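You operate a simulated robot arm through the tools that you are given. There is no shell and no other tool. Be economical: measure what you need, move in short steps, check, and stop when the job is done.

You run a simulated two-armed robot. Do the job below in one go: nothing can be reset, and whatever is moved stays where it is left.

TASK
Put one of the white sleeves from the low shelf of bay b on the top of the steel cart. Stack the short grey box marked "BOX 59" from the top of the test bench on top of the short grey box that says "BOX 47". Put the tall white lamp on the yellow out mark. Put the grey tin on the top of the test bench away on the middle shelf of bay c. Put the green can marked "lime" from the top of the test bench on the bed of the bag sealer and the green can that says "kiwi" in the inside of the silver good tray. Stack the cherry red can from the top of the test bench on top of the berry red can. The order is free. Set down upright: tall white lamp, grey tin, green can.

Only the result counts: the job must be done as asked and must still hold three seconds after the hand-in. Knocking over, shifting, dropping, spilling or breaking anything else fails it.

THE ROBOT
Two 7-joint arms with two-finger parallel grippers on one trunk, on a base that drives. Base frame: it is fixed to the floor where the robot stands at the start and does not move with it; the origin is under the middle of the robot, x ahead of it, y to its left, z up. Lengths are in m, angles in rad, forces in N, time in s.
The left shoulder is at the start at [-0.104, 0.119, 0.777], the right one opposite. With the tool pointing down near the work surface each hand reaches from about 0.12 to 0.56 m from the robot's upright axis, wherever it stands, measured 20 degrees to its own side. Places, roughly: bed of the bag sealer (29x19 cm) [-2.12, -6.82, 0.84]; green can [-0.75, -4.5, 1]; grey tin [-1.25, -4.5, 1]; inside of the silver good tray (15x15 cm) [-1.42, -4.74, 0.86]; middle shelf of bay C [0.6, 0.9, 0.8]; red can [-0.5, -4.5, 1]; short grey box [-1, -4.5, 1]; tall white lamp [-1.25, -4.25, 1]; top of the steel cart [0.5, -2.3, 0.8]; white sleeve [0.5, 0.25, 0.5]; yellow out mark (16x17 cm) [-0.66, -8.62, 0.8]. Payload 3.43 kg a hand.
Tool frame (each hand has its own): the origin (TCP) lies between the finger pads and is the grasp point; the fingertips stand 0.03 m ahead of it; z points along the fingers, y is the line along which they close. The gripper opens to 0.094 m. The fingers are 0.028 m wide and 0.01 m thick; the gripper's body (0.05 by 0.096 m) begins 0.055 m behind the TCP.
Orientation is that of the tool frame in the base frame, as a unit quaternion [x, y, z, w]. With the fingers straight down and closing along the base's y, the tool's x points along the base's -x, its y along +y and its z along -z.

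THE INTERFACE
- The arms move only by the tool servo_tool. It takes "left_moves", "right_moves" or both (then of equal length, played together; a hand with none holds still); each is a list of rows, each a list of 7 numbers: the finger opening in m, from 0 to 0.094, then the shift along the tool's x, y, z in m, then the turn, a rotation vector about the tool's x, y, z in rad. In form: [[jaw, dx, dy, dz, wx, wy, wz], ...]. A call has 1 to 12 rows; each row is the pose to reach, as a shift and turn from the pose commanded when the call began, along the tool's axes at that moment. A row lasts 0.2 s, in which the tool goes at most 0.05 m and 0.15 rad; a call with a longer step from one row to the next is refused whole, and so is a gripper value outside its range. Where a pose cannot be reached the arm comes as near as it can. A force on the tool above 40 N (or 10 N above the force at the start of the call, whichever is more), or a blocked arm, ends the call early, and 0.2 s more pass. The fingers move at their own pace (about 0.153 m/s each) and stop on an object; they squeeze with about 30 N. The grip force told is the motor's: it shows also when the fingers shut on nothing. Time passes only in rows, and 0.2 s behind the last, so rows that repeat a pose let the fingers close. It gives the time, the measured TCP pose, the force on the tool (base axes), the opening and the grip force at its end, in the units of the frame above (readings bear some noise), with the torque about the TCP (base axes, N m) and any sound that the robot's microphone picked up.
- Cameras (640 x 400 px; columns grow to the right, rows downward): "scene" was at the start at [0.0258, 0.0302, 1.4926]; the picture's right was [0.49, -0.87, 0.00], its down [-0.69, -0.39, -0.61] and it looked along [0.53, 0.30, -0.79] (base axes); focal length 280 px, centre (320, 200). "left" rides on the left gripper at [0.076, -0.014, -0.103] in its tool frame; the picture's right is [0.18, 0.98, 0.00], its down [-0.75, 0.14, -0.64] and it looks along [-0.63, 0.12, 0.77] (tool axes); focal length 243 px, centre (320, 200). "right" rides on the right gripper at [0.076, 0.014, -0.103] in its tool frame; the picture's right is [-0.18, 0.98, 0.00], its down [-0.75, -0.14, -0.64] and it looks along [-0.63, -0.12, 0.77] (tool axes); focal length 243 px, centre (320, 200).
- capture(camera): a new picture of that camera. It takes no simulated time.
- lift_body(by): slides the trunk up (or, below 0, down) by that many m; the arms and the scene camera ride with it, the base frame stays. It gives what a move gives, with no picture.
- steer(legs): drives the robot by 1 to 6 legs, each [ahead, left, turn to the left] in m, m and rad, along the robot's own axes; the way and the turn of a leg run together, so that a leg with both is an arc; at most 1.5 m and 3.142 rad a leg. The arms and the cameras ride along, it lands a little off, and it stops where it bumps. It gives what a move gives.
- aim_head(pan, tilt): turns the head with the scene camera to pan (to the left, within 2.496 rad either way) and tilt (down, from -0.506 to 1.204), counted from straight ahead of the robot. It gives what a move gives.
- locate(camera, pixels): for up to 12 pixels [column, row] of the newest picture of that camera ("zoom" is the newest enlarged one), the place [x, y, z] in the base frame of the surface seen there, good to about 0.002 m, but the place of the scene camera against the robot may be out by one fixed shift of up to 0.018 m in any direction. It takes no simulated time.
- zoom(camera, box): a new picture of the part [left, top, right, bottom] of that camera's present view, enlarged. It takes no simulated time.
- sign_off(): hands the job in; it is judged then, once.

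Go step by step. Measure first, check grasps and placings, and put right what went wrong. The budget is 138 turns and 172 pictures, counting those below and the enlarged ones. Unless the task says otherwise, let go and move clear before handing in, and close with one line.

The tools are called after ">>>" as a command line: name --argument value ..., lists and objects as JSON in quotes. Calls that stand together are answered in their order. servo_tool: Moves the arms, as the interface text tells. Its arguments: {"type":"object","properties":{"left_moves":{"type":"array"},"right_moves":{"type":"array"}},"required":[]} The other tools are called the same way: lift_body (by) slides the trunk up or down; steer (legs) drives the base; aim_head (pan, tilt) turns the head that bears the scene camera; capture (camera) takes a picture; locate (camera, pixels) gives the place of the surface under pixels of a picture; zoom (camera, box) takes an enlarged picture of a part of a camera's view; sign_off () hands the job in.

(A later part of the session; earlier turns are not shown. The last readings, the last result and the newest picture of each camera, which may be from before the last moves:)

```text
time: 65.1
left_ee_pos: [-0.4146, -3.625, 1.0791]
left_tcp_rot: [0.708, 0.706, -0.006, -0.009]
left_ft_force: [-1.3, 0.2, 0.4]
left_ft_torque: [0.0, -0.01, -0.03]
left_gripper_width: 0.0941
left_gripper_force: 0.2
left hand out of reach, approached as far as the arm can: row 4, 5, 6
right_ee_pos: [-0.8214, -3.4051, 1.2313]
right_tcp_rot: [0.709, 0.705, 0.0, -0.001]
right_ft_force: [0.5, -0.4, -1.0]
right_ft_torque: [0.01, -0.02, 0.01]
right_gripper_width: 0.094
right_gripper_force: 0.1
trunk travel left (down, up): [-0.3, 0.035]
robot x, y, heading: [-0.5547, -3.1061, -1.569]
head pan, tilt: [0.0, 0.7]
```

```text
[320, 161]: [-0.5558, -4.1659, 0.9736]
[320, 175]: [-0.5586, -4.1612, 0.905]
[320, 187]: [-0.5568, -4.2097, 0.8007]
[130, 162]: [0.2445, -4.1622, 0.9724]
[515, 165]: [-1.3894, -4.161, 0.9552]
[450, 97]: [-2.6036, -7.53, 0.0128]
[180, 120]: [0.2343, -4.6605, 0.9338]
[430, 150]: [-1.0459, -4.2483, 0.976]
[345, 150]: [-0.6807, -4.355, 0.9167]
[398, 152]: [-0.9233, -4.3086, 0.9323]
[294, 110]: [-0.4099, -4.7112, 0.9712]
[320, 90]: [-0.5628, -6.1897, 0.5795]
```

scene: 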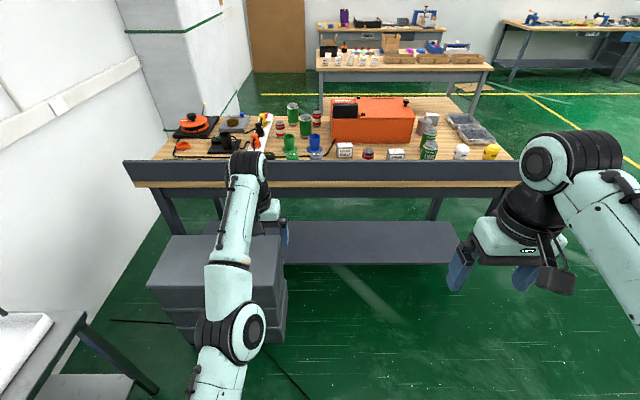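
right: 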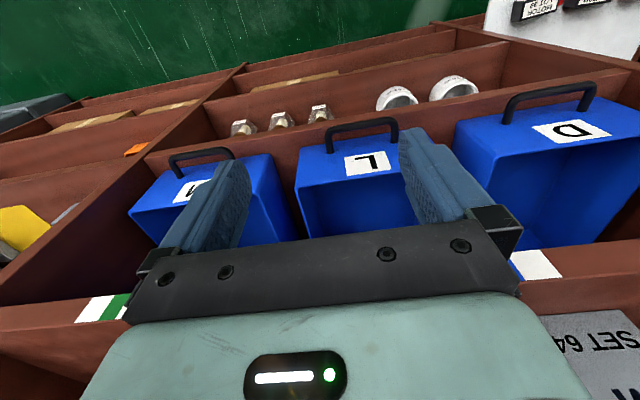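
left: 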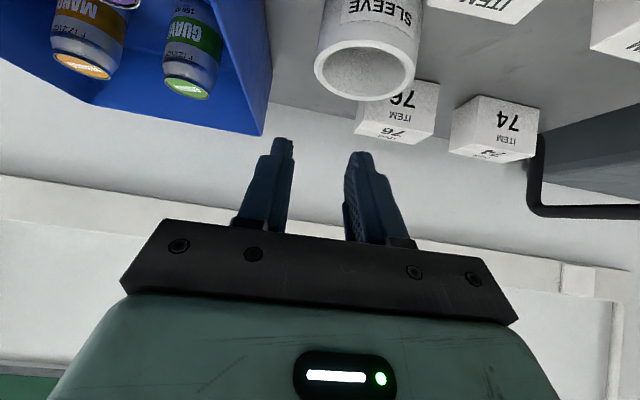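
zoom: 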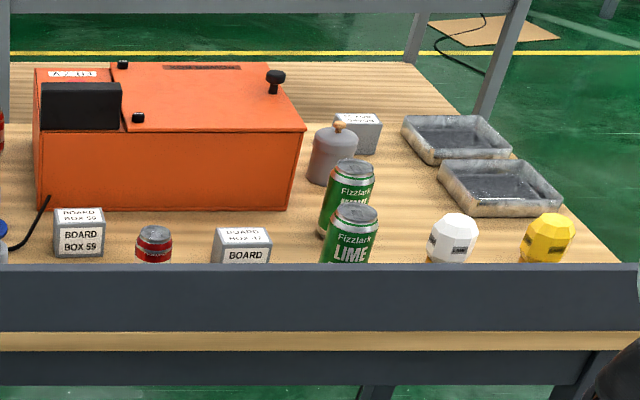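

Bench top is at z≈0.86 with a rail up to 0.96 at y=-4.16; objects stand close behind it. I drive closer to read labels and measure the space under the bench.

>>> locate --camera "scene" --pixels '[[400, 262], [400, 240], [400, 225], [430, 215], [280, 300], [285, 260], [250, 330], [500, 200]]'

>>> steer --legs '[[0, -0.35, 0], [0.4, 0, 0]]'

>>> capture --camera "scene"

```text
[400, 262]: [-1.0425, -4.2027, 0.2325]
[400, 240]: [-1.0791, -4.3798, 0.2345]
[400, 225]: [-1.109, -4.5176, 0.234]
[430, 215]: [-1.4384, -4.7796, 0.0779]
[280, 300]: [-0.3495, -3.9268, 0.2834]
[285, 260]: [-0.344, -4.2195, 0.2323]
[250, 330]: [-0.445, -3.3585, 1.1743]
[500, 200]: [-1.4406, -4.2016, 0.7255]
```

```text
time: 70.8
left_ee_pos: [-0.7631, -4.0239, 1.0806]
left_tcp_rot: [0.706, 0.708, -0.008, -0.007]
left_ft_force: [0.3, 0.1, 0.3]
left_ft_torque: [0.02, -0.01, -0.02]
left_gripper_width: 0.094
left_gripper_force: 0.1
right_ee_pos: [-1.1672, -3.8067, 1.2317]
right_tcp_rot: [0.708, 0.706, 0.0, -0.001]
right_ft_force: [-0.6, -0.6, -0.2]
right_ft_torque: [0.03, -0.01, -0.01]
right_gripper_width: 0.094
right_gripper_force: 0.1
trunk travel left (down, up): [-0.3, 0.035]
robot x, y, heading: [-0.906, -3.5097, -1.567]
head pan, tilt: [0.0, 0.7]
```

```text
140 pictures are left
```

scene: 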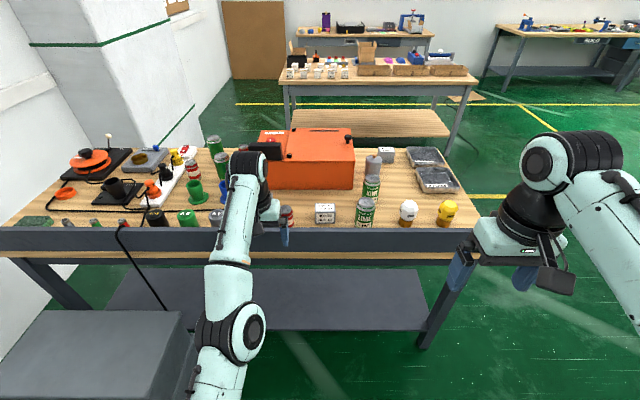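

>>> zoom --camera "scene" --box '[270, 140, 470, 250]'

>>> locate --camera "zoom" --pixels '[[178, 220], [178, 240], [300, 200], [330, 125], [310, 55], [373, 35], [440, 215], [565, 215], [500, 40], [540, 130], [600, 190], [240, 25]]'

>>> zoom --camera "scene" --box '[20, 130, 240, 240]'

```text
3.20 times, centred on (370, 195) of scene
```

zoom: 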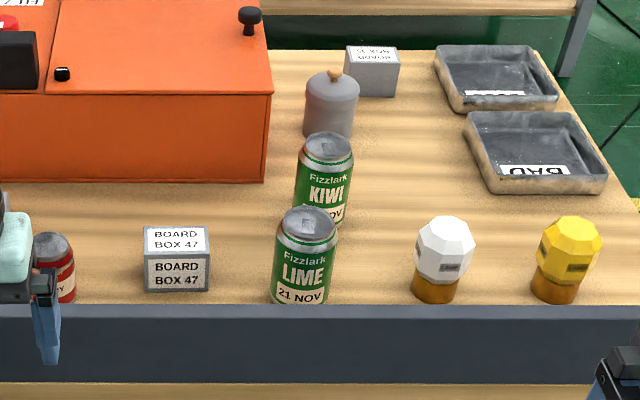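

```text
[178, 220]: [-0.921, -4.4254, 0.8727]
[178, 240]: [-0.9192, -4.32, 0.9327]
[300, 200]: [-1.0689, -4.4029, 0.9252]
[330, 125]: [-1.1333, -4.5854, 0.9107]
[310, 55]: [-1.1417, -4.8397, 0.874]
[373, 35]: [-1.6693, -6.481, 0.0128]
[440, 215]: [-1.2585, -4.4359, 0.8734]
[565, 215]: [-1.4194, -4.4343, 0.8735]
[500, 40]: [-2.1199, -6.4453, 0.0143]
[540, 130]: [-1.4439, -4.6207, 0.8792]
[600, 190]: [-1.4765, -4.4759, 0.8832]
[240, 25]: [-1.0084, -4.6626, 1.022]
```

```text
2.91 times, centred on (130, 185) of scene
```

zoom: 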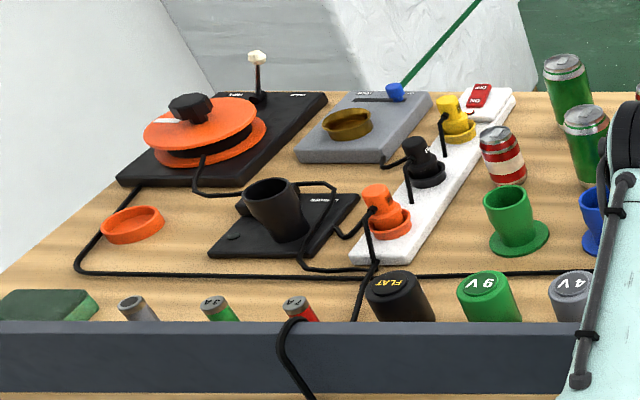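

Labels are clear: BOX 47, LIME, KIWI, tin, white lamp here; the far tray should be the good one. I move closer (to y≈-3.75) and check my base's footprint and wrist views.

>>> steer --legs '[[0.22, 0, 0]]'

>>> aim_head --pan 0.0 --tilt 1.2

>>> capture --camera "scene"

>>> capture --camera "left"

>>> capture --camera "right"

```text
time: 72.5
left_ee_pos: [-0.7615, -4.2401, 1.0796]
left_tcp_rot: [0.706, 0.708, -0.008, -0.008]
left_ft_force: [-0.7, -1.0, -0.3]
left_ft_torque: [-0.02, 0.0, 0.0]
left_gripper_width: 0.0944
left_gripper_force: 0.1
right_ee_pos: [-1.1674, -4.0232, 1.2329]
right_tcp_rot: [0.706, 0.708, -0.001, -0.001]
right_ft_force: [-0.6, -0.4, 0.3]
right_ft_torque: [0.01, -0.01, 0.0]
right_gripper_width: 0.094
right_gripper_force: 0.0
trunk travel left (down, up): [-0.3, 0.035]
robot x, y, heading: [-0.9034, -3.7222, -1.563]
head pan, tilt: [0.0, 0.7]
```

```text
time: 73.5
left_ee_pos: [-0.7613, -4.2408, 1.0799]
left_tcp_rot: [0.705, 0.71, -0.008, -0.007]
left_ft_force: [0.5, 0.3, -0.6]
left_ft_torque: [-0.02, 0.0, 0.0]
left_gripper_width: 0.094
left_gripper_force: 0.1
right_ee_pos: [-1.1669, -4.0235, 1.2327]
right_tcp_rot: [0.707, 0.708, -0.002, -0.001]
right_ft_force: [0.4, 0.8, -0.6]
right_ft_torque: [0.02, 0.0, 0.0]
right_gripper_width: 0.0942
right_gripper_force: 0.0
trunk travel left (down, up): [-0.3, 0.035]
robot x, y, heading: [-0.9025, -3.7252, -1.566]
head pan, tilt: [0.0, 1.201]
```

```text
137 pictures are left
```

scene: 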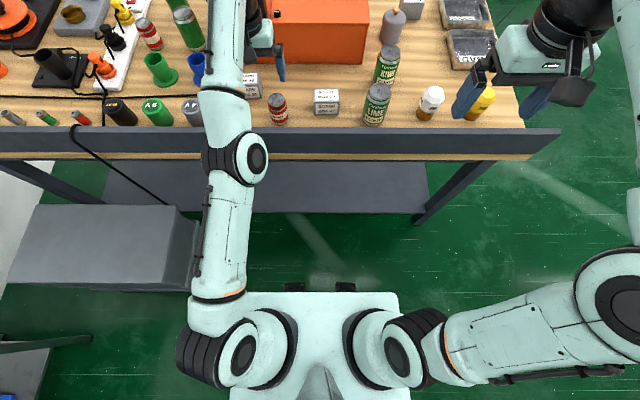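

```text
136 pictures are left
```

left: 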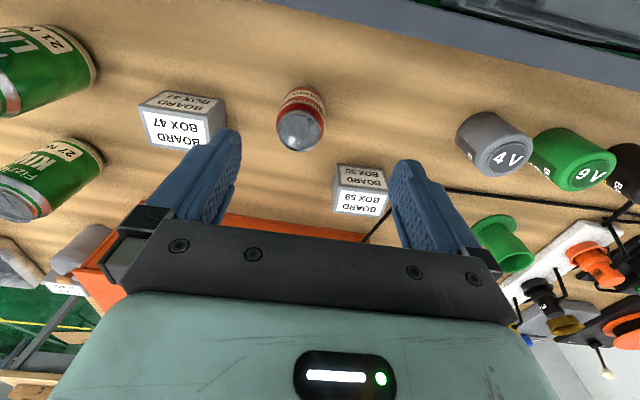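

```text
135 pictures are left
```

right: 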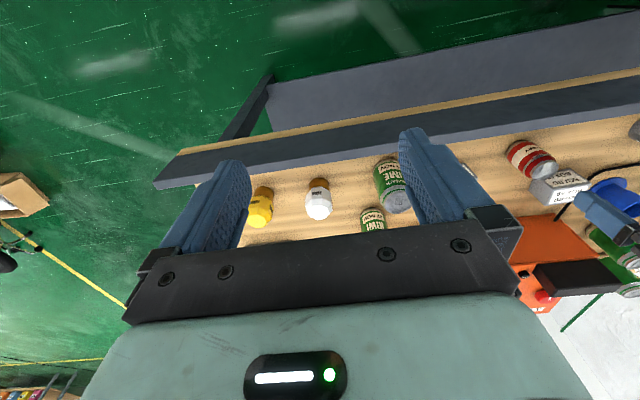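

The base front peeks at (295,287)/(345,287). I measure that, and the objects from the calibrated left wrist view.

>>> locate --camera "scene" --pixels '[[296, 286], [346, 286], [320, 300], [360, 212], [320, 210]]'

>>> zoom --camera "left" --box '[130, 70, 410, 230]'

>>> locate --camera "left" --pixels '[[145, 108], [222, 99], [226, 118], [155, 147], [338, 167], [384, 171], [390, 190], [336, 211], [300, 130], [290, 95], [312, 95], [420, 100]]'

>>> locate --camera "left" --pixels '[[25, 205], [45, 165], [80, 150], [95, 170], [5, 100], [50, 50], [80, 50], [90, 75], [85, 240], [300, 20]]'

```text
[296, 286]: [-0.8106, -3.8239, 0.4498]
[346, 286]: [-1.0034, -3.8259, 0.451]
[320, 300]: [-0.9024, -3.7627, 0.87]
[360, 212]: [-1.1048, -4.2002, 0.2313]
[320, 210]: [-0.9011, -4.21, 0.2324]
```

```text
2.29 times, centred on (270, 150) of left
```

zoom: 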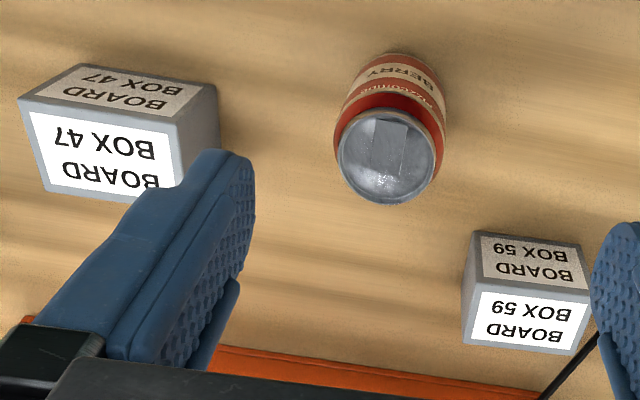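

```text
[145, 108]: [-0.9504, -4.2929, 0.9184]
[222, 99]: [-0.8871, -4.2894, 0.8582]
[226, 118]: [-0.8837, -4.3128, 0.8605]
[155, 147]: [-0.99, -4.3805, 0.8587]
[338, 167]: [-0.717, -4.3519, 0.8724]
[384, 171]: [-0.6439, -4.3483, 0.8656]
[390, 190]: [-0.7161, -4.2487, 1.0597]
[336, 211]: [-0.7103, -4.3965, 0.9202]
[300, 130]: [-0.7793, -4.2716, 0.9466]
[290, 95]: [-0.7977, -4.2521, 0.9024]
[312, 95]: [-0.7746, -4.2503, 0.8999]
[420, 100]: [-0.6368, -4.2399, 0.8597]
```

```text
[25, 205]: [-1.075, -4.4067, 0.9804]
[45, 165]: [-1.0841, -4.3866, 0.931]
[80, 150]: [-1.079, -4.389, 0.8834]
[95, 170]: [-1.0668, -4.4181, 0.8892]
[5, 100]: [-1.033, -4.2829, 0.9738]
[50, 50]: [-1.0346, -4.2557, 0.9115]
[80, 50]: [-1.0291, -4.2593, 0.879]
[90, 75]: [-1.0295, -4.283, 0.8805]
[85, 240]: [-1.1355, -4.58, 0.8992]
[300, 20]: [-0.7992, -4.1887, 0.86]
```

The base front reaches only ~0.13 m ahead of the axis, so I can stand close (y≈-3.95). BERRY is the can at (-0.778,-4.272); I pull the left hand back while driving 0.22 forward, then look from above.

>>> servo_tool --left_moves '[[0.094, 0.045, 0, 0, 0, 0, 0], [0.094, 0.09, 0, 0, 0, 0, 0], [0.094, 0.135, 0, 0, 0, 0, 0], [0.094, 0.18, 0, 0, 0, 0, 0]]'

>>> steer --legs '[[0.22, 0, 0]]'

>>> capture --camera "left"

>>> capture --camera "scene"

```text
time: 74.5
left_ee_pos: [-0.7683, -4.2312, 1.1014]
left_tcp_rot: [0.706, 0.709, -0.008, -0.008]
left_ft_force: [0.0, 1.5, -1.0]
left_ft_torque: [0.0, 0.01, 0.02]
left_gripper_width: 0.094
left_gripper_force: 0.1
left hand out of reach, approached as far as the arm can: row 1, 2, 3, 4
right_ee_pos: [-1.167, -4.0232, 1.2328]
right_tcp_rot: [0.706, 0.708, -0.002, 0.0]
right_ft_force: [0.3, -0.1, -0.8]
right_ft_torque: [0.02, -0.03, 0.0]
right_gripper_width: 0.0941
right_gripper_force: 0.0
trunk travel left (down, up): [-0.3, 0.035]
robot x, y, heading: [-0.9058, -3.7251, -1.567]
head pan, tilt: [0.0, 1.201]
```

```text
time: 76.1
left_ee_pos: [-0.7684, -4.4529, 1.1019]
left_tcp_rot: [0.706, 0.708, -0.008, -0.008]
left_ft_force: [0.1, -0.3, -0.5]
left_ft_torque: [0.0, 0.01, 0.01]
left_gripper_width: 0.0939
left_gripper_force: 0.1
right_ee_pos: [-1.1666, -4.2432, 1.2327]
right_tcp_rot: [0.707, 0.707, -0.001, 0.0]
right_ft_force: [-1.1, 0.0, -0.9]
right_ft_torque: [0.02, 0.0, 0.02]
right_gripper_width: 0.0938
right_gripper_force: 0.0
trunk travel left (down, up): [-0.3, 0.035]
robot x, y, heading: [-0.9044, -3.9468, -1.568]
head pan, tilt: [0.0, 1.201]
```

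```text
133 pictures are left
```

left: 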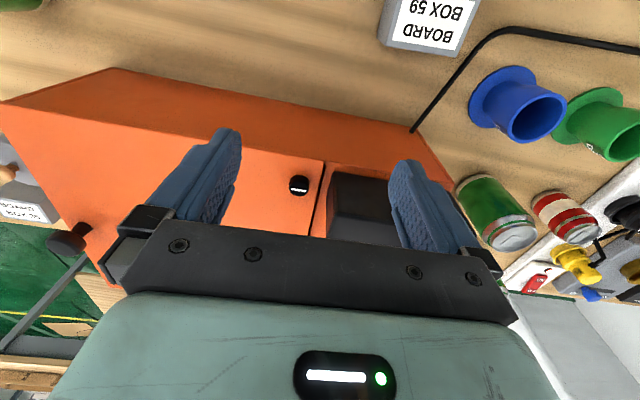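

```text
132 pictures are left
```

scene: 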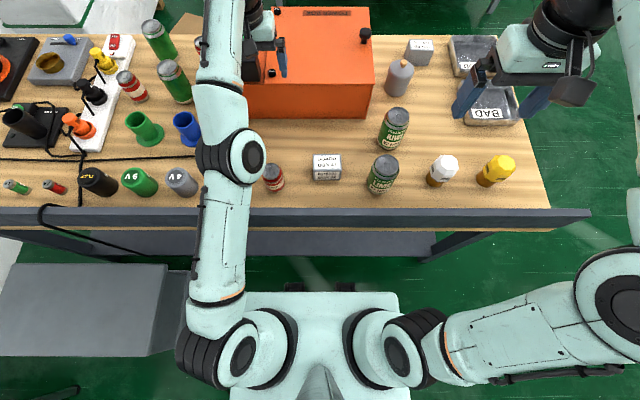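

The left arm is stretched nearly straight and will not retract from here. I try swinging it out to the left first, then back, above everything.

>>> servo_tool --left_moves '[[0.094, 0.0, 0.045, -0.01, 0, 0, 0], [0.094, 0.0, 0.09, -0.02, 0, 0, 0], [0.094, 0.0, 0.135, -0.02, 0, 0, 0], [0.094, 0.02, 0.18, -0.02, 0, 0, 0], [0.094, 0.06, 0.2, -0.02, 0, 0, 0], [0.094, 0.1, 0.22, -0.02, 0, 0, 0], [0.094, 0.14, 0.22, -0.02, 0, 0, 0], [0.094, 0.18, 0.22, -0.02, 0, 0, 0]]'

>>> capture --camera "scene"

```text
time: 77.9
left_ee_pos: [-0.5484, -4.2698, 1.1174]
left_tcp_rot: [0.706, 0.708, -0.008, -0.007]
left_ft_force: [1.1, 0.1, 0.4]
left_ft_torque: [-0.01, -0.02, 0.01]
left_gripper_width: 0.094
left_gripper_force: 0.1
left hand out of reach, approached as far as the arm can: row 1, 2, 3, 4
right_ee_pos: [-1.1671, -4.2421, 1.2325]
right_tcp_rot: [0.707, 0.707, -0.001, -0.001]
right_ft_force: [-0.3, 1.0, -0.6]
right_ft_torque: [0.02, 0.04, 0.03]
right_gripper_width: 0.0941
right_gripper_force: 0.0
trunk travel left (down, up): [-0.3, 0.035]
robot x, y, heading: [-0.9017, -3.95, -1.569]
head pan, tilt: [0.0, 1.201]
```

```text
131 pictures are left
```

scene: 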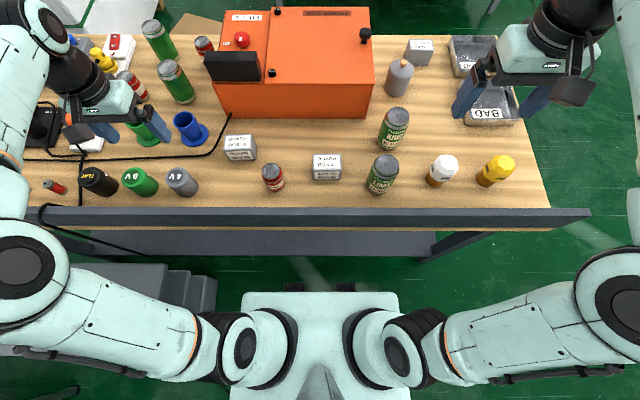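

The arm has re-folded nicely with the elbow out. Now zoom on the red cans at (133,85) and (203,45).

>>> zoom --camera "scene" --box '[90, 10, 290, 130]'

>>> capture --camera "left"

>>> locate --camera "scene" --pixels '[[124, 76], [203, 40], [266, 168], [318, 157], [334, 176], [244, 138], [381, 160], [395, 115], [446, 160], [400, 65], [490, 35], [490, 105]]'

```text
3.20 times, centred on (190, 70) of scene
```

zoom: 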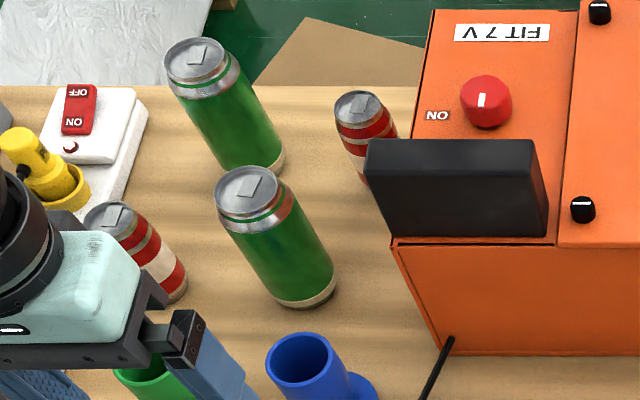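

```text
129 pictures are left
```

left: 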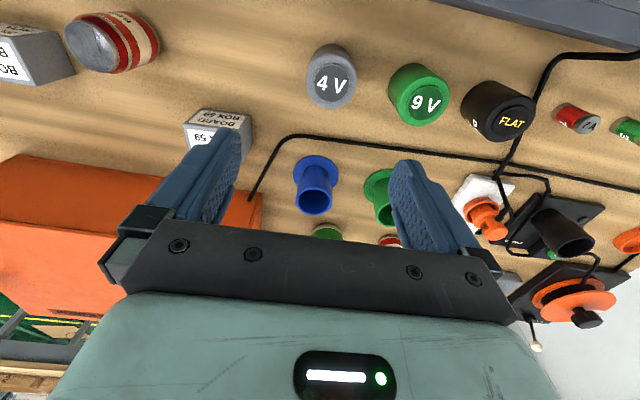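

```text
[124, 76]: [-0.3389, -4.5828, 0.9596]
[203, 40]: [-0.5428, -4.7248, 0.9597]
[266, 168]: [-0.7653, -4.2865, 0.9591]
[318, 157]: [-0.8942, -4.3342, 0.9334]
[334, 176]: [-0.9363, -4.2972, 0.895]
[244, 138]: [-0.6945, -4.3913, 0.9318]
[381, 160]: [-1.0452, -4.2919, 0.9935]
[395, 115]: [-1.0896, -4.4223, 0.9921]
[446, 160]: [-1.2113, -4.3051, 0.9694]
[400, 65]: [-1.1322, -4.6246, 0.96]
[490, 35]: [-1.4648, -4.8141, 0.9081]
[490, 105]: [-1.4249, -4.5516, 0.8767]
```

The two other red cans face away; I'll identify them from the far side later. Now BOX 59: move the left hand over it to measure.

>>> servo_tool --left_moves '[[0.094, -0.025, -0.033, 0.016, 0, 0, 0], [0.094, -0.05, -0.066, 0.03, 0, 0, 0], [0.094, -0.075, -0.099, 0.045, 0, 0, 0], [0.094, -0.1, -0.132, 0.06, 0, 0, 0], [0.094, -0.1, -0.132, 0.06, 0, 0, 0]]'

>>> zoom --camera "left" --box '[160, 20, 480, 220]'

```text
time: 79.1
left_ee_pos: [-0.6814, -4.3734, 1.0605]
left_tcp_rot: [0.706, 0.709, -0.009, -0.008]
left_ft_force: [0.2, 0.1, 0.2]
left_ft_torque: [0.02, 0.0, -0.01]
left_gripper_width: 0.0939
left_gripper_force: 0.1
right_ee_pos: [-1.1659, -4.2433, 1.2339]
right_tcp_rot: [0.707, 0.707, -0.001, 0.0]
right_ft_force: [-0.1, -0.2, 0.6]
right_ft_torque: [-0.02, 0.03, -0.01]
right_gripper_width: 0.0942
right_gripper_force: 0.1
trunk travel left (down, up): [-0.3, 0.035]
robot x, y, heading: [-0.9025, -3.9452, -1.568]
head pan, tilt: [0.0, 1.201]
```

```text
2.00 times, centred on (320, 120) of left
```

zoom: 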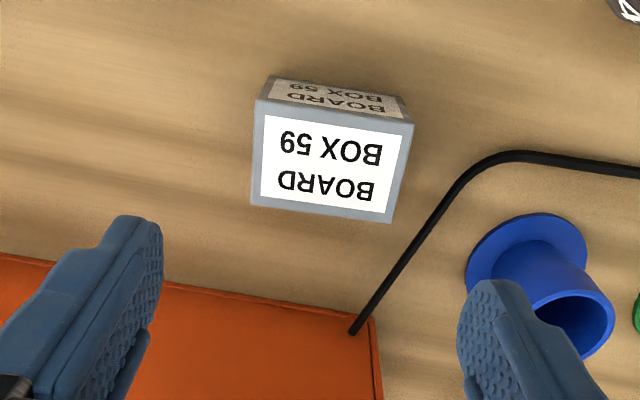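

>>> locate --camera "zoom" --pixels '[[257, 104], [410, 128], [392, 218], [253, 201], [330, 165], [300, 120], [240, 150], [375, 290], [480, 150], [280, 80]]'

```text
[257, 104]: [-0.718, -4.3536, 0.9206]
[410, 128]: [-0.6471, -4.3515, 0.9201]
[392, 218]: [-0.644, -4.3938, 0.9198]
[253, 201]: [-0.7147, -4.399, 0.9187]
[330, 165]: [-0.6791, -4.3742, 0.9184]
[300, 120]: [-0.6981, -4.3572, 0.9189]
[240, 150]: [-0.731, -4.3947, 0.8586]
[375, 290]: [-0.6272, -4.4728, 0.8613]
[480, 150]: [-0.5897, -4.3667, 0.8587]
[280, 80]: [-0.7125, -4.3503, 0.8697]
```

BOX 59 is centred at (-0.681,-4.3745), 0.071×0.044, top 0.9195, yaw ≈0.04. The hand is right above; descend to z 0.897 and close.

>>> servo_tool --left_moves '[[0.094, -0.0005, 0.001, 0.04, -0.012, 0, -0.02], [0.094, -0.001, 0.002, 0.085, -0.024, 0, -0.04], [0.094, -0.001, 0.003, 0.125, -0.024, 0, -0.04], [0.094, -0.001, 0.004, 0.1635, -0.024, 0, -0.04], [0.094, -0.001, 0.004, 0.1635, -0.024, 0, -0.04], [0.0, -0.001, 0.004, 0.1635, -0.024, 0, -0.04], [0.0, -0.001, 0.004, 0.1635, -0.024, 0, -0.04]]'

>>> capture --camera "left"

```text
time: 80.7
left_ee_pos: [-0.6808, -4.373, 0.8962]
left_tcp_rot: [0.691, 0.723, 0.0, 0.0]
left_ft_force: [0.2, -0.6, 0.1]
left_ft_torque: [0.0, 0.02, -0.01]
left_gripper_width: 0.0788
left_gripper_force: 30.1
right_ee_pos: [-1.1663, -4.2442, 1.2328]
right_tcp_rot: [0.707, 0.707, -0.002, -0.001]
right_ft_force: [0.2, 0.0, 0.4]
right_ft_torque: [0.02, -0.03, -0.02]
right_gripper_width: 0.0942
right_gripper_force: 0.1
trunk travel left (down, up): [-0.3, 0.035]
robot x, y, heading: [-0.903, -3.9469, -1.564]
head pan, tilt: [0.0, 1.201]
```

```text
127 pictures are left
```

left: 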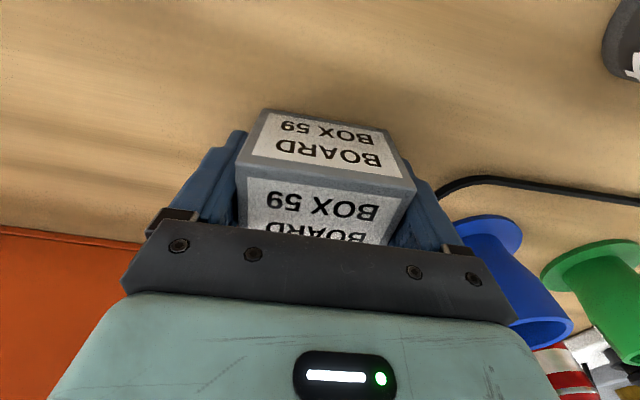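

Box gripped (0.079). Lift it and move partway toward BOX 47 to measure that one.

>>> servo_tool --left_moves '[[0.0, 0, 0, -0.045, 0, 0, 0], [0.0, 0, 0, -0.09, 0, 0, 0], [0.0, 0, 0, -0.135, 0, 0, 0], [0.0, 0.002, -0.04, -0.145, 0, 0, 0], [0.0, 0.003, -0.07, -0.145, 0, 0, 0]]'

>>> zoom --camera "left" --box '[0, 0, 340, 212]'

```text
time: 81.9
left_ee_pos: [-0.7519, -4.3734, 1.04]
left_tcp_rot: [0.691, 0.723, 0.001, 0.001]
left_ft_force: [0.2, -0.1, -1.1]
left_ft_torque: [-0.01, -0.01, -0.01]
left_gripper_width: 0.0789
left_gripper_force: 30.4
right_ee_pos: [-1.1657, -4.244, 1.2318]
right_tcp_rot: [0.708, 0.707, -0.001, 0.0]
right_ft_force: [0.1, -0.7, 0.0]
right_ft_torque: [0.02, -0.02, 0.03]
right_gripper_width: 0.0944
right_gripper_force: 0.1
trunk travel left (down, up): [-0.3, 0.035]
robot x, y, heading: [-0.8988, -3.9466, -1.567]
head pan, tilt: [0.0, 1.201]
```

```text
1.88 times, centred on (170, 106) of left
```

zoom: 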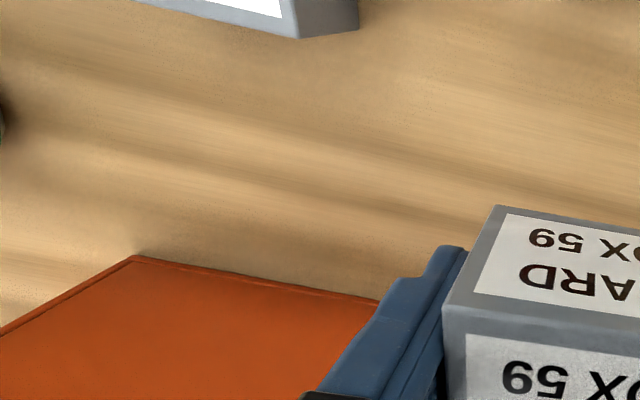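

BOX 47 is just at the top edge of the view; I pull the hand 0.09 toward me to see it whole.

>>> servo_tool --left_moves '[[0.0, 0.045, 0, -0.01, 0, 0, 0], [0.0, 0.09, 0, -0.02, 0, 0, 0], [0.0, 0.09, 0, -0.02, 0, 0, 0]]'

>>> zoom --camera "left" --box '[60, 20, 300, 170]'

```text
time: 82.7
left_ee_pos: [-0.7558, -4.284, 1.0623]
left_tcp_rot: [0.692, 0.722, 0.001, 0.002]
left_ft_force: [-0.3, -0.7, -1.7]
left_ft_torque: [0.01, -0.01, -0.03]
left_gripper_width: 0.0794
left_gripper_force: 29.9
right_ee_pos: [-1.1668, -4.2435, 1.2338]
right_tcp_rot: [0.707, 0.707, -0.001, 0.0]
right_ft_force: [0.0, 0.9, 0.6]
right_ft_torque: [0.03, 0.01, -0.04]
right_gripper_width: 0.0942
right_gripper_force: 0.0
trunk travel left (down, up): [-0.3, 0.035]
robot x, y, heading: [-0.9025, -3.947, -1.567]
head pan, tilt: [0.0, 1.201]
```

```text
2.67 times, centred on (180, 95) of left
```

zoom: 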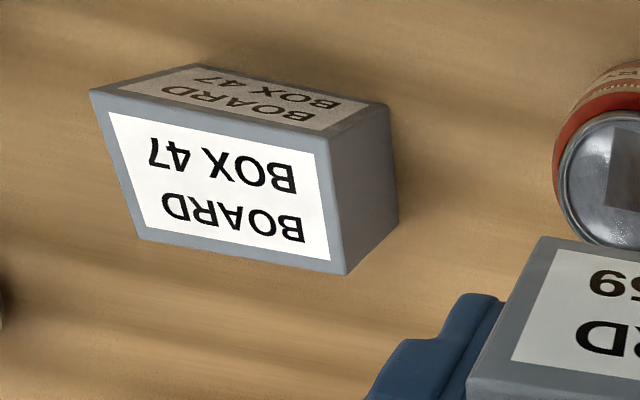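

>>> locate --camera "zoom" --pixels '[[96, 93], [326, 140], [344, 270], [142, 236], [220, 185], [320, 200], [585, 180], [375, 120], [600, 130]]'

```text
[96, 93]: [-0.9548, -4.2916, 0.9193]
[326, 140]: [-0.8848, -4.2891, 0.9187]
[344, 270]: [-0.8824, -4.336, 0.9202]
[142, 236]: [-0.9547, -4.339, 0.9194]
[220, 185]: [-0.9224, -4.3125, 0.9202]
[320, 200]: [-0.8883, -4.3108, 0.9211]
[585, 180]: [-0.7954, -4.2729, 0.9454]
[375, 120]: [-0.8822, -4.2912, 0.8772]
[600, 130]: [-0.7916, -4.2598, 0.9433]
```

BOX 47: centre (-0.919,-4.314), same yaw. Move over it and lower to a few mm above, then to contact.

>>> servo_tool --left_moves '[[0.0, -0.0055, -0.041, 0, 0, 0, 0], [0.0, -0.011, -0.082, 0, 0, 0, 0], [0.0, -0.0165, -0.123, 0, 0, 0, 0], [0.0, -0.0216, -0.1642, 0, 0, 0, 0], [0.0, -0.0216, -0.1642, 0.045, 0, 0, 0], [0.0, -0.0216, -0.1642, 0.09, 0, 0, 0], [0.0, -0.0216, -0.1642, 0.097, 0, 0, 0], [0.0, -0.0216, -0.1642, 0.097, 0, 0, 0]]'

>>> capture --camera "left"

>>> capture --camera "scene"

```text
time: 84.5
left_ee_pos: [-0.9176, -4.3132, 0.9633]
left_tcp_rot: [0.692, 0.722, 0.001, 0.001]
left_ft_force: [0.1, 0.5, -2.0]
left_ft_torque: [0.0, -0.01, -0.01]
left_gripper_width: 0.0789
left_gripper_force: 29.8
right_ee_pos: [-1.1671, -4.2441, 1.2321]
right_tcp_rot: [0.707, 0.708, -0.001, 0.001]
right_ft_force: [0.0, -0.8, 0.5]
right_ft_torque: [0.01, -0.01, 0.0]
right_gripper_width: 0.0941
right_gripper_force: 0.0
trunk travel left (down, up): [-0.3, 0.035]
robot x, y, heading: [-0.9063, -3.9455, -1.571]
head pan, tilt: [0.0, 1.201]
```

```text
124 pictures are left
```

left: 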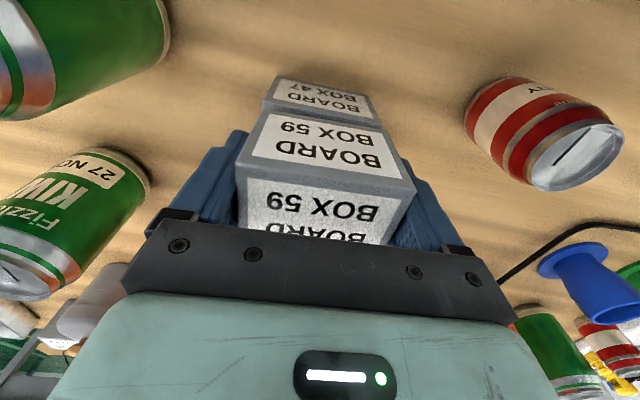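

```text
123 pictures are left
```

scene: 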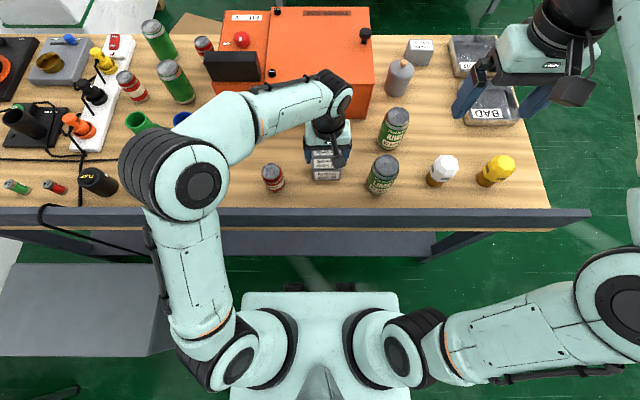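

Aligned. Lower the last 7 mm, release, and rise.

>>> servo_tool --left_moves '[[0.0, 0.0005, -0.0012, 0.004, 0, 0, 0], [0.0, 0.0005, -0.0012, 0.0075, 0, 0, 0], [0.0, 0.0005, -0.0012, 0.0075, 0, 0, 0], [0.094, 0.0005, -0.0012, 0.0065, 0, 0, 0], [0.094, 0.0005, -0.0012, 0.0065, 0, 0, 0], [0.094, 0.0005, -0.0012, -0.03, 0, 0, 0], [0.094, 0.0005, -0.0012, -0.075, 0, 0, 0], [0.094, 0.0005, -0.0012, -0.12, 0, 0, 0]]'

>>> capture --camera "left"

>>> capture --camera "right"

```text
time: 86.3
left_ee_pos: [-0.9192, -4.3114, 1.0863]
left_tcp_rot: [0.692, 0.722, -0.001, 0.001]
left_ft_force: [-0.6, 0.1, 0.3]
left_ft_torque: [-0.02, -0.04, -0.03]
left_gripper_width: 0.0939
left_gripper_force: 0.1
right_ee_pos: [-1.1656, -4.243, 1.2322]
right_tcp_rot: [0.707, 0.707, -0.002, 0.001]
right_ft_force: [-0.3, 0.3, -0.5]
right_ft_torque: [0.01, -0.02, 0.05]
right_gripper_width: 0.0939
right_gripper_force: 0.0
trunk travel left (down, up): [-0.3, 0.035]
robot x, y, heading: [-0.9007, -3.9496, -1.569]
head pan, tilt: [0.0, 1.201]
```

```text
122 pictures are left
```

left: 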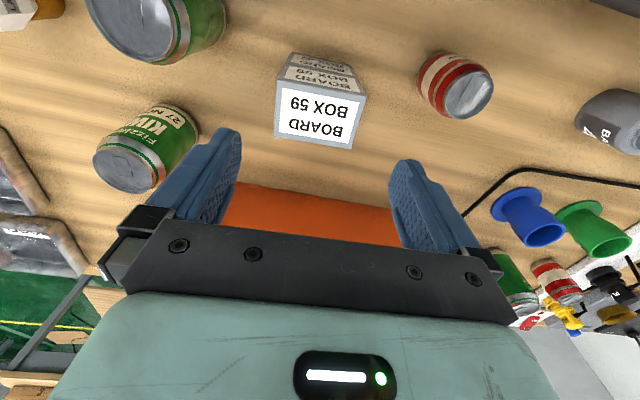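

```text
121 pictures are left
```

right: 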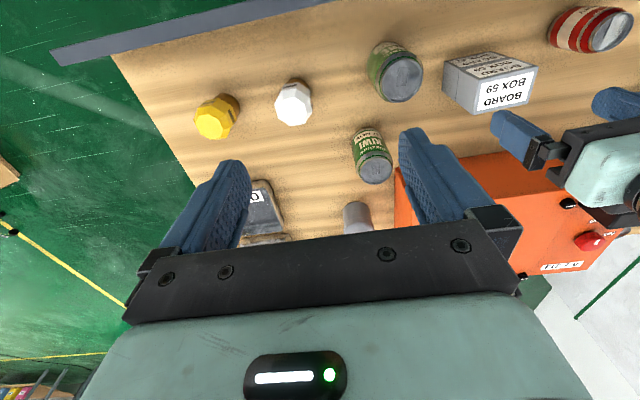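

BOX 59 rests squarely on BOX 47. Next I measure lime, kiwi and the lamp from the right wrist view.

>>> zoom --camera "right" --box '[180, 20, 460, 200]'

>>> locate --camera "zoom" --pixels '[[502, 132], [470, 120], [535, 150], [450, 60], [255, 190], [232, 170], [288, 165], [240, 140], [445, 330], [420, 310], [470, 320], [85, 230]]'

```text
2.22 times, centred on (320, 110) of right
```

zoom: 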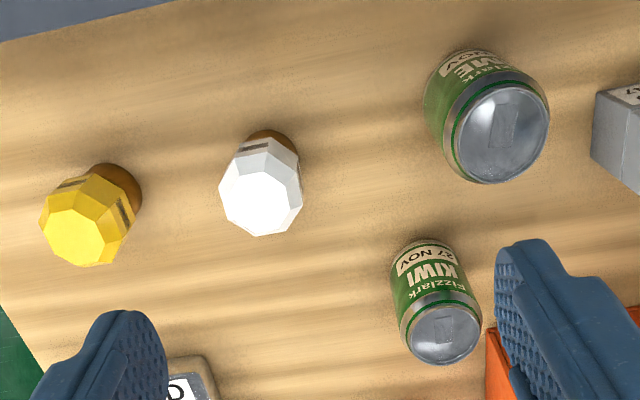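

```text
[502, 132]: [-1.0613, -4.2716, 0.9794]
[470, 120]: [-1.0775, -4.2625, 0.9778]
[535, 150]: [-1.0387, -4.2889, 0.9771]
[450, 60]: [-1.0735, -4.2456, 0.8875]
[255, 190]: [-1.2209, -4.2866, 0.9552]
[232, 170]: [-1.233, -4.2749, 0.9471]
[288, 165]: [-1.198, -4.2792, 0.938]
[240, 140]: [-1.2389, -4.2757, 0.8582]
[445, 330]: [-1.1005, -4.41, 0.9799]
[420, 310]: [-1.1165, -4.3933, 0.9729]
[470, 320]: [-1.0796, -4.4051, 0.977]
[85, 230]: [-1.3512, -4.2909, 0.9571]
```

Lime's axis is at (-1.061,-4.272), top 0.979, Ø≈0.066; the lamp is near (-1.218,-4.285). I shift right 0.25 so both sit in front, and view with both wrists.

>>> steer --legs '[[0, -0.25, 0]]'

>>> capture --camera "left"

>>> capture --camera "right"

```text
time: 89.2
left_ee_pos: [-1.1717, -4.3112, 1.0854]
left_tcp_rot: [0.692, 0.722, 0.0, 0.001]
left_ft_force: [-0.3, -0.9, 0.5]
left_ft_torque: [-0.02, 0.02, 0.01]
left_gripper_width: 0.0941
left_gripper_force: 0.0
right_ee_pos: [-1.4186, -4.2437, 1.2327]
right_tcp_rot: [0.708, 0.706, -0.001, 0.0]
right_ft_force: [0.6, 0.0, 0.0]
right_ft_torque: [0.0, 0.0, 0.02]
right_gripper_width: 0.0941
right_gripper_force: 0.0
trunk travel left (down, up): [-0.3, 0.035]
robot x, y, heading: [-1.155, -3.9474, -1.57]
head pan, tilt: [0.0, 1.201]
```

```text
119 pictures are left
```

left: 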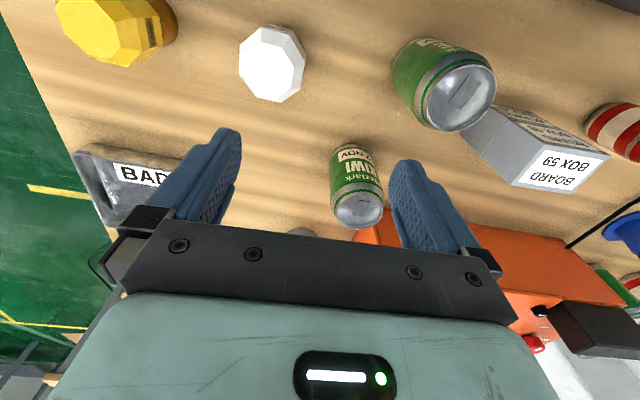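

```text
118 pictures are left
```

right: 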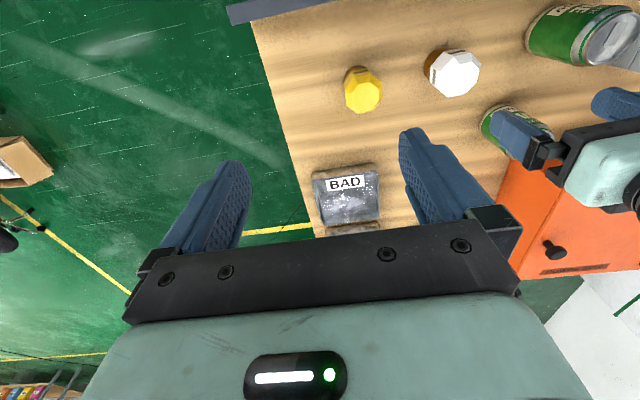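

>>> locate --camera "left" --pixels '[[459, 98], [425, 98], [494, 90], [462, 130], [268, 70], [240, 65], [304, 65], [280, 30], [272, 100], [355, 210], [370, 195], [450, 65]]'

>>> zoom --camera "left" --box '[220, 10, 330, 115]'

>>> zoom --camera "right" --box '[400, 30, 500, 110]'

```text
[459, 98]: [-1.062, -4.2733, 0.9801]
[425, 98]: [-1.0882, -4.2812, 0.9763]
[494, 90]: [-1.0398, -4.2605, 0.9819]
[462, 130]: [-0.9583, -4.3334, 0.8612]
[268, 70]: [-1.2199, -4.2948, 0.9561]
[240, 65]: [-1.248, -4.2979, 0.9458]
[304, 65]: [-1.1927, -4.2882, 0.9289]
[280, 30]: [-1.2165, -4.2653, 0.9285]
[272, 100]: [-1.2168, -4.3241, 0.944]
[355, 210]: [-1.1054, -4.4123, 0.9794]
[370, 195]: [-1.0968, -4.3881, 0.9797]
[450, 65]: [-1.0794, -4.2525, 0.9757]
```

```text
3.81 times, centred on (275, 62) of left
```

zoom: 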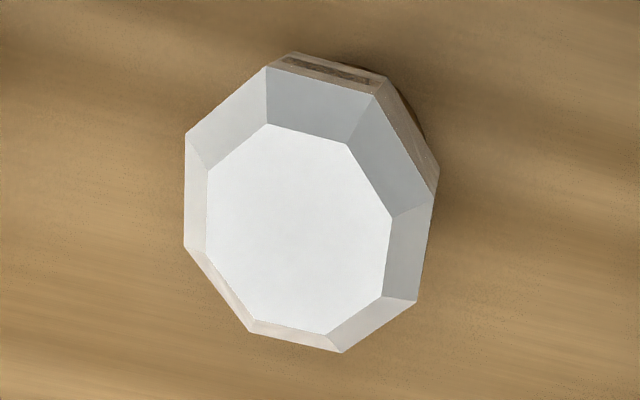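

```text
5.00 times, centred on (450, 70) of right
```

zoom: 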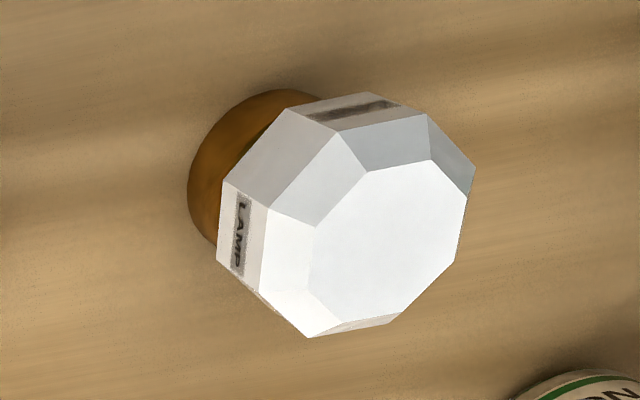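

I need the octagon's orientation: locate the vertices of the white top facet.

>>> locate --camera "left" --pixels '[[246.5, 55], [246.5, 76], [292.5, 68], [290, 86], [262, 43.5], [281, 48.5], [254, 91.5], [276, 95.5]]'

```text
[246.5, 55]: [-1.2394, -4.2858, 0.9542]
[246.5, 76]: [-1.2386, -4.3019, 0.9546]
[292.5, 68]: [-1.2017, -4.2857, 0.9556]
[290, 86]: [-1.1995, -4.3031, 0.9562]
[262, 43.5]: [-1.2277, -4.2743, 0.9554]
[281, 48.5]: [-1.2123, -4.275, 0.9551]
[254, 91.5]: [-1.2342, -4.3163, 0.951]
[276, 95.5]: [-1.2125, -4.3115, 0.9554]
```

The octagon is axis-aligned, centre (-1.2198,-4.294). First take LIME with the left hand: move over it, descend, close, lift slightly.

>>> servo_tool --left_moves '[[0.094, 0.012, 0.04, 0, 0, 0, 0], [0.094, 0.024, 0.08, 0, 0, 0, 0], [0.094, 0.0341, 0.1112, 0, 0, 0, 0], [0.094, 0.0341, 0.1112, 0.04, 0, 0, 0], [0.094, 0.0341, 0.1112, 0.08, 0, 0, 0], [0.094, 0.0341, 0.1112, 0.12, 0, 0, 0], [0.094, 0.0341, 0.1112, 0.1484, 0, 0, 0], [0.094, 0.0341, 0.1112, 0.1484, 0, 0, 0], [0.0, 0.0341, 0.1112, 0.1484, 0, 0, 0], [0.0, 0.0341, 0.1112, 0.1484, 0, 0, 0]]'

>>> capture --camera "left"

```text
time: 91.4
left_ee_pos: [-1.0623, -4.275, 0.9384]
left_tcp_rot: [0.691, 0.722, 0.001, 0.0]
left_ft_force: [0.0, -1.0, 0.5]
left_ft_torque: [0.0, 0.01, -0.01]
left_gripper_width: 0.066
left_gripper_force: 29.4
right_ee_pos: [-1.4188, -4.2436, 1.233]
right_tcp_rot: [0.708, 0.706, -0.001, 0.0]
right_ft_force: [-0.6, 0.2, -0.6]
right_ft_torque: [0.0, 0.06, 0.02]
right_gripper_width: 0.0942
right_gripper_force: 0.2
trunk travel left (down, up): [-0.3, 0.035]
robot x, y, heading: [-1.1548, -3.9448, -1.573]
head pan, tilt: [0.0, 1.201]
```

```text
115 pictures are left
```

left: 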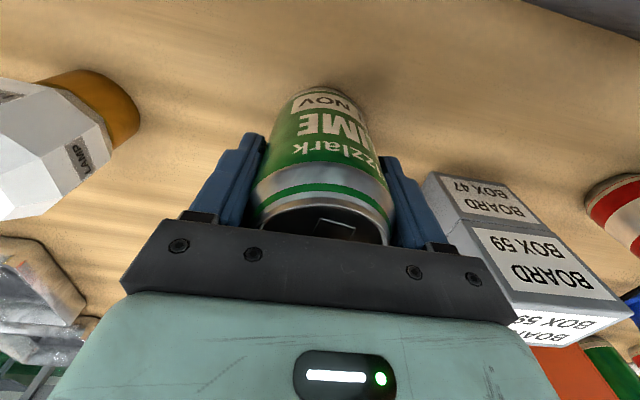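

Lime gripped (0.066). Lift it clear while the right hand comes over the lamp and descends.

>>> servo_tool --left_moves '[[0.0, 0, 0, -0.045, 0, 0, 0], [0.0, 0, 0, -0.09, 0, 0, 0], [0.0, 0, 0, -0.135, 0, 0, 0], [0.0, 0, 0.02, -0.18, 0, 0, 0], [0.0, 0, 0.06, -0.19, 0, 0, 0], [0.0, 0, 0.1, -0.19, 0, 0, 0], [0.0, 0, 0.1, -0.19, 0, 0, 0], [0.0, 0, 0.1, -0.19, 0, 0, 0], [0.0, 0, 0.1, -0.19, 0, 0, 0], [0.0, 0, 0.1, -0.19, 0, 0, 0], [0.0, 0, 0.1, -0.19, 0, 0, 0], [0.0, 0, 0.1, -0.19, 0, 0, 0]]' --right_moves '[[0.094, -0.01, 0.04, 0, 0, 0, 0], [0.094, -0.02, 0.08, 0, 0, 0, 0], [0.094, -0.03, 0.12, 0, 0, 0, 0], [0.094, -0.04, 0.16, 0, 0, 0, 0], [0.094, -0.0501, 0.1988, 0, 0, 0, 0], [0.094, -0.0501, 0.1988, 0.045, 0, 0, 0], [0.094, -0.0501, 0.1988, 0.09, 0, 0, 0], [0.094, -0.0501, 0.1988, 0.135, 0, 0, 0], [0.094, -0.0501, 0.1988, 0.18, 0, 0, 0], [0.094, -0.0501, 0.1988, 0.2, 0, 0, 0], [0.094, -0.0501, 0.1988, 0.2, 0, 0, 0], [0.094, -0.0501, 0.1988, 0.2, 0, 0, 0]]'

>>> capture --camera "right"

>>> capture --camera "left"

```text
time: 94.0
left_ee_pos: [-0.9616, -4.2676, 1.1252]
left_tcp_rot: [0.692, 0.722, 0.0, 0.0]
left_ft_force: [-0.1, -0.3, -3.2]
left_ft_torque: [0.0, 0.01, 0.01]
left_gripper_width: 0.066
left_gripper_force: 29.5
right_ee_pos: [-1.2221, -4.2953, 1.0331]
right_tcp_rot: [0.708, 0.706, -0.002, -0.001]
right_ft_force: [-0.3, -0.5, 0.4]
right_ft_torque: [0.0, 0.06, -0.02]
right_gripper_width: 0.0938
right_gripper_force: 0.0
trunk travel left (down, up): [-0.3, 0.035]
robot x, y, heading: [-1.1528, -3.945, -1.571]
head pan, tilt: [0.0, 1.201]
```

```text
114 pictures are left
```

right: 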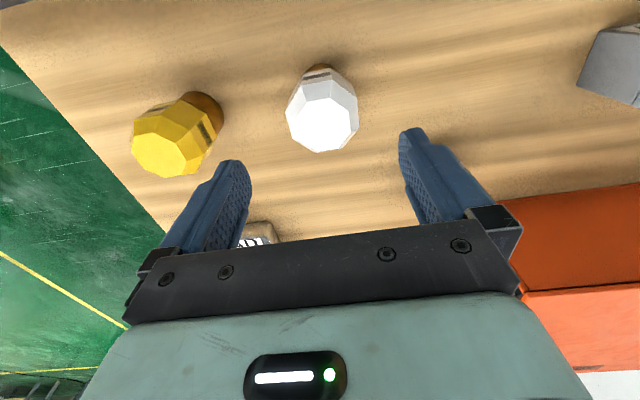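

```text
113 pictures are left
```

left: 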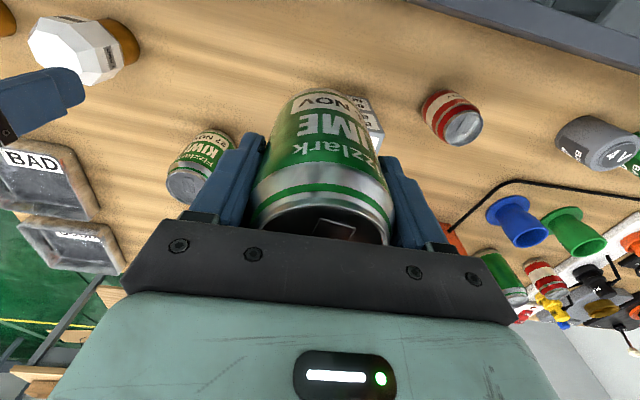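

The lamp is centred between the right fingers. Descend to z 0.93, close and lift 3 cm.

>>> servo_tool --right_moves '[[0.094, 0.001, 0.002, 0.045, 0, 0, 0], [0.094, 0.001, 0.002, 0.09, 0, 0, 0], [0.094, 0.001, 0.002, 0.104, 0, 0, 0], [0.094, 0.001, 0.002, 0.104, 0, 0, 0], [0.0, 0.001, 0.002, 0.104, 0, 0, 0], [0.0, 0.001, 0.002, 0.104, 0, 0, 0], [0.0, 0.001, 0.002, 0.104, 0, 0, 0], [0.0, 0.001, 0.002, 0.09, 0, 0, 0], [0.0, 0.001, 0.002, 0.07, 0, 0, 0]]'

>>> capture --camera "right"

```text
time: 96.0
left_ee_pos: [-0.9618, -4.2671, 1.1246]
left_tcp_rot: [0.692, 0.722, 0.001, 0.001]
left_ft_force: [0.1, -0.2, -3.2]
left_ft_torque: [0.02, -0.01, -0.03]
left_gripper_width: 0.0657
left_gripper_force: 30.2
right_ee_pos: [-1.218, -4.293, 0.9615]
right_tcp_rot: [0.708, 0.706, -0.001, -0.001]
right_ft_force: [0.1, -0.7, -2.1]
right_ft_torque: [0.0, 0.02, -0.03]
right_gripper_width: 0.0617
right_gripper_force: 30.5
trunk travel left (down, up): [-0.3, 0.035]
robot x, y, heading: [-1.1542, -3.9461, -1.568]
head pan, tilt: [0.0, 1.201]
```

```text
112 pictures are left
```

right: 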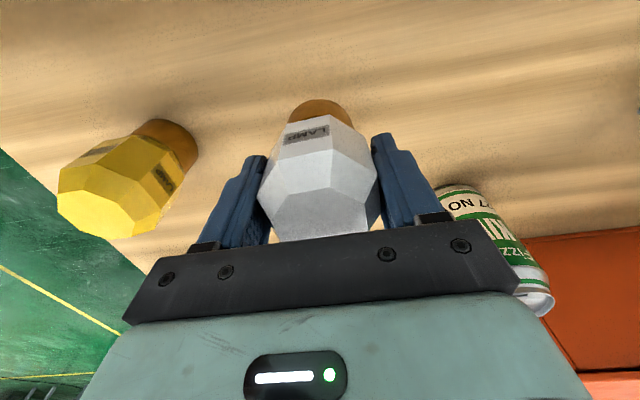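

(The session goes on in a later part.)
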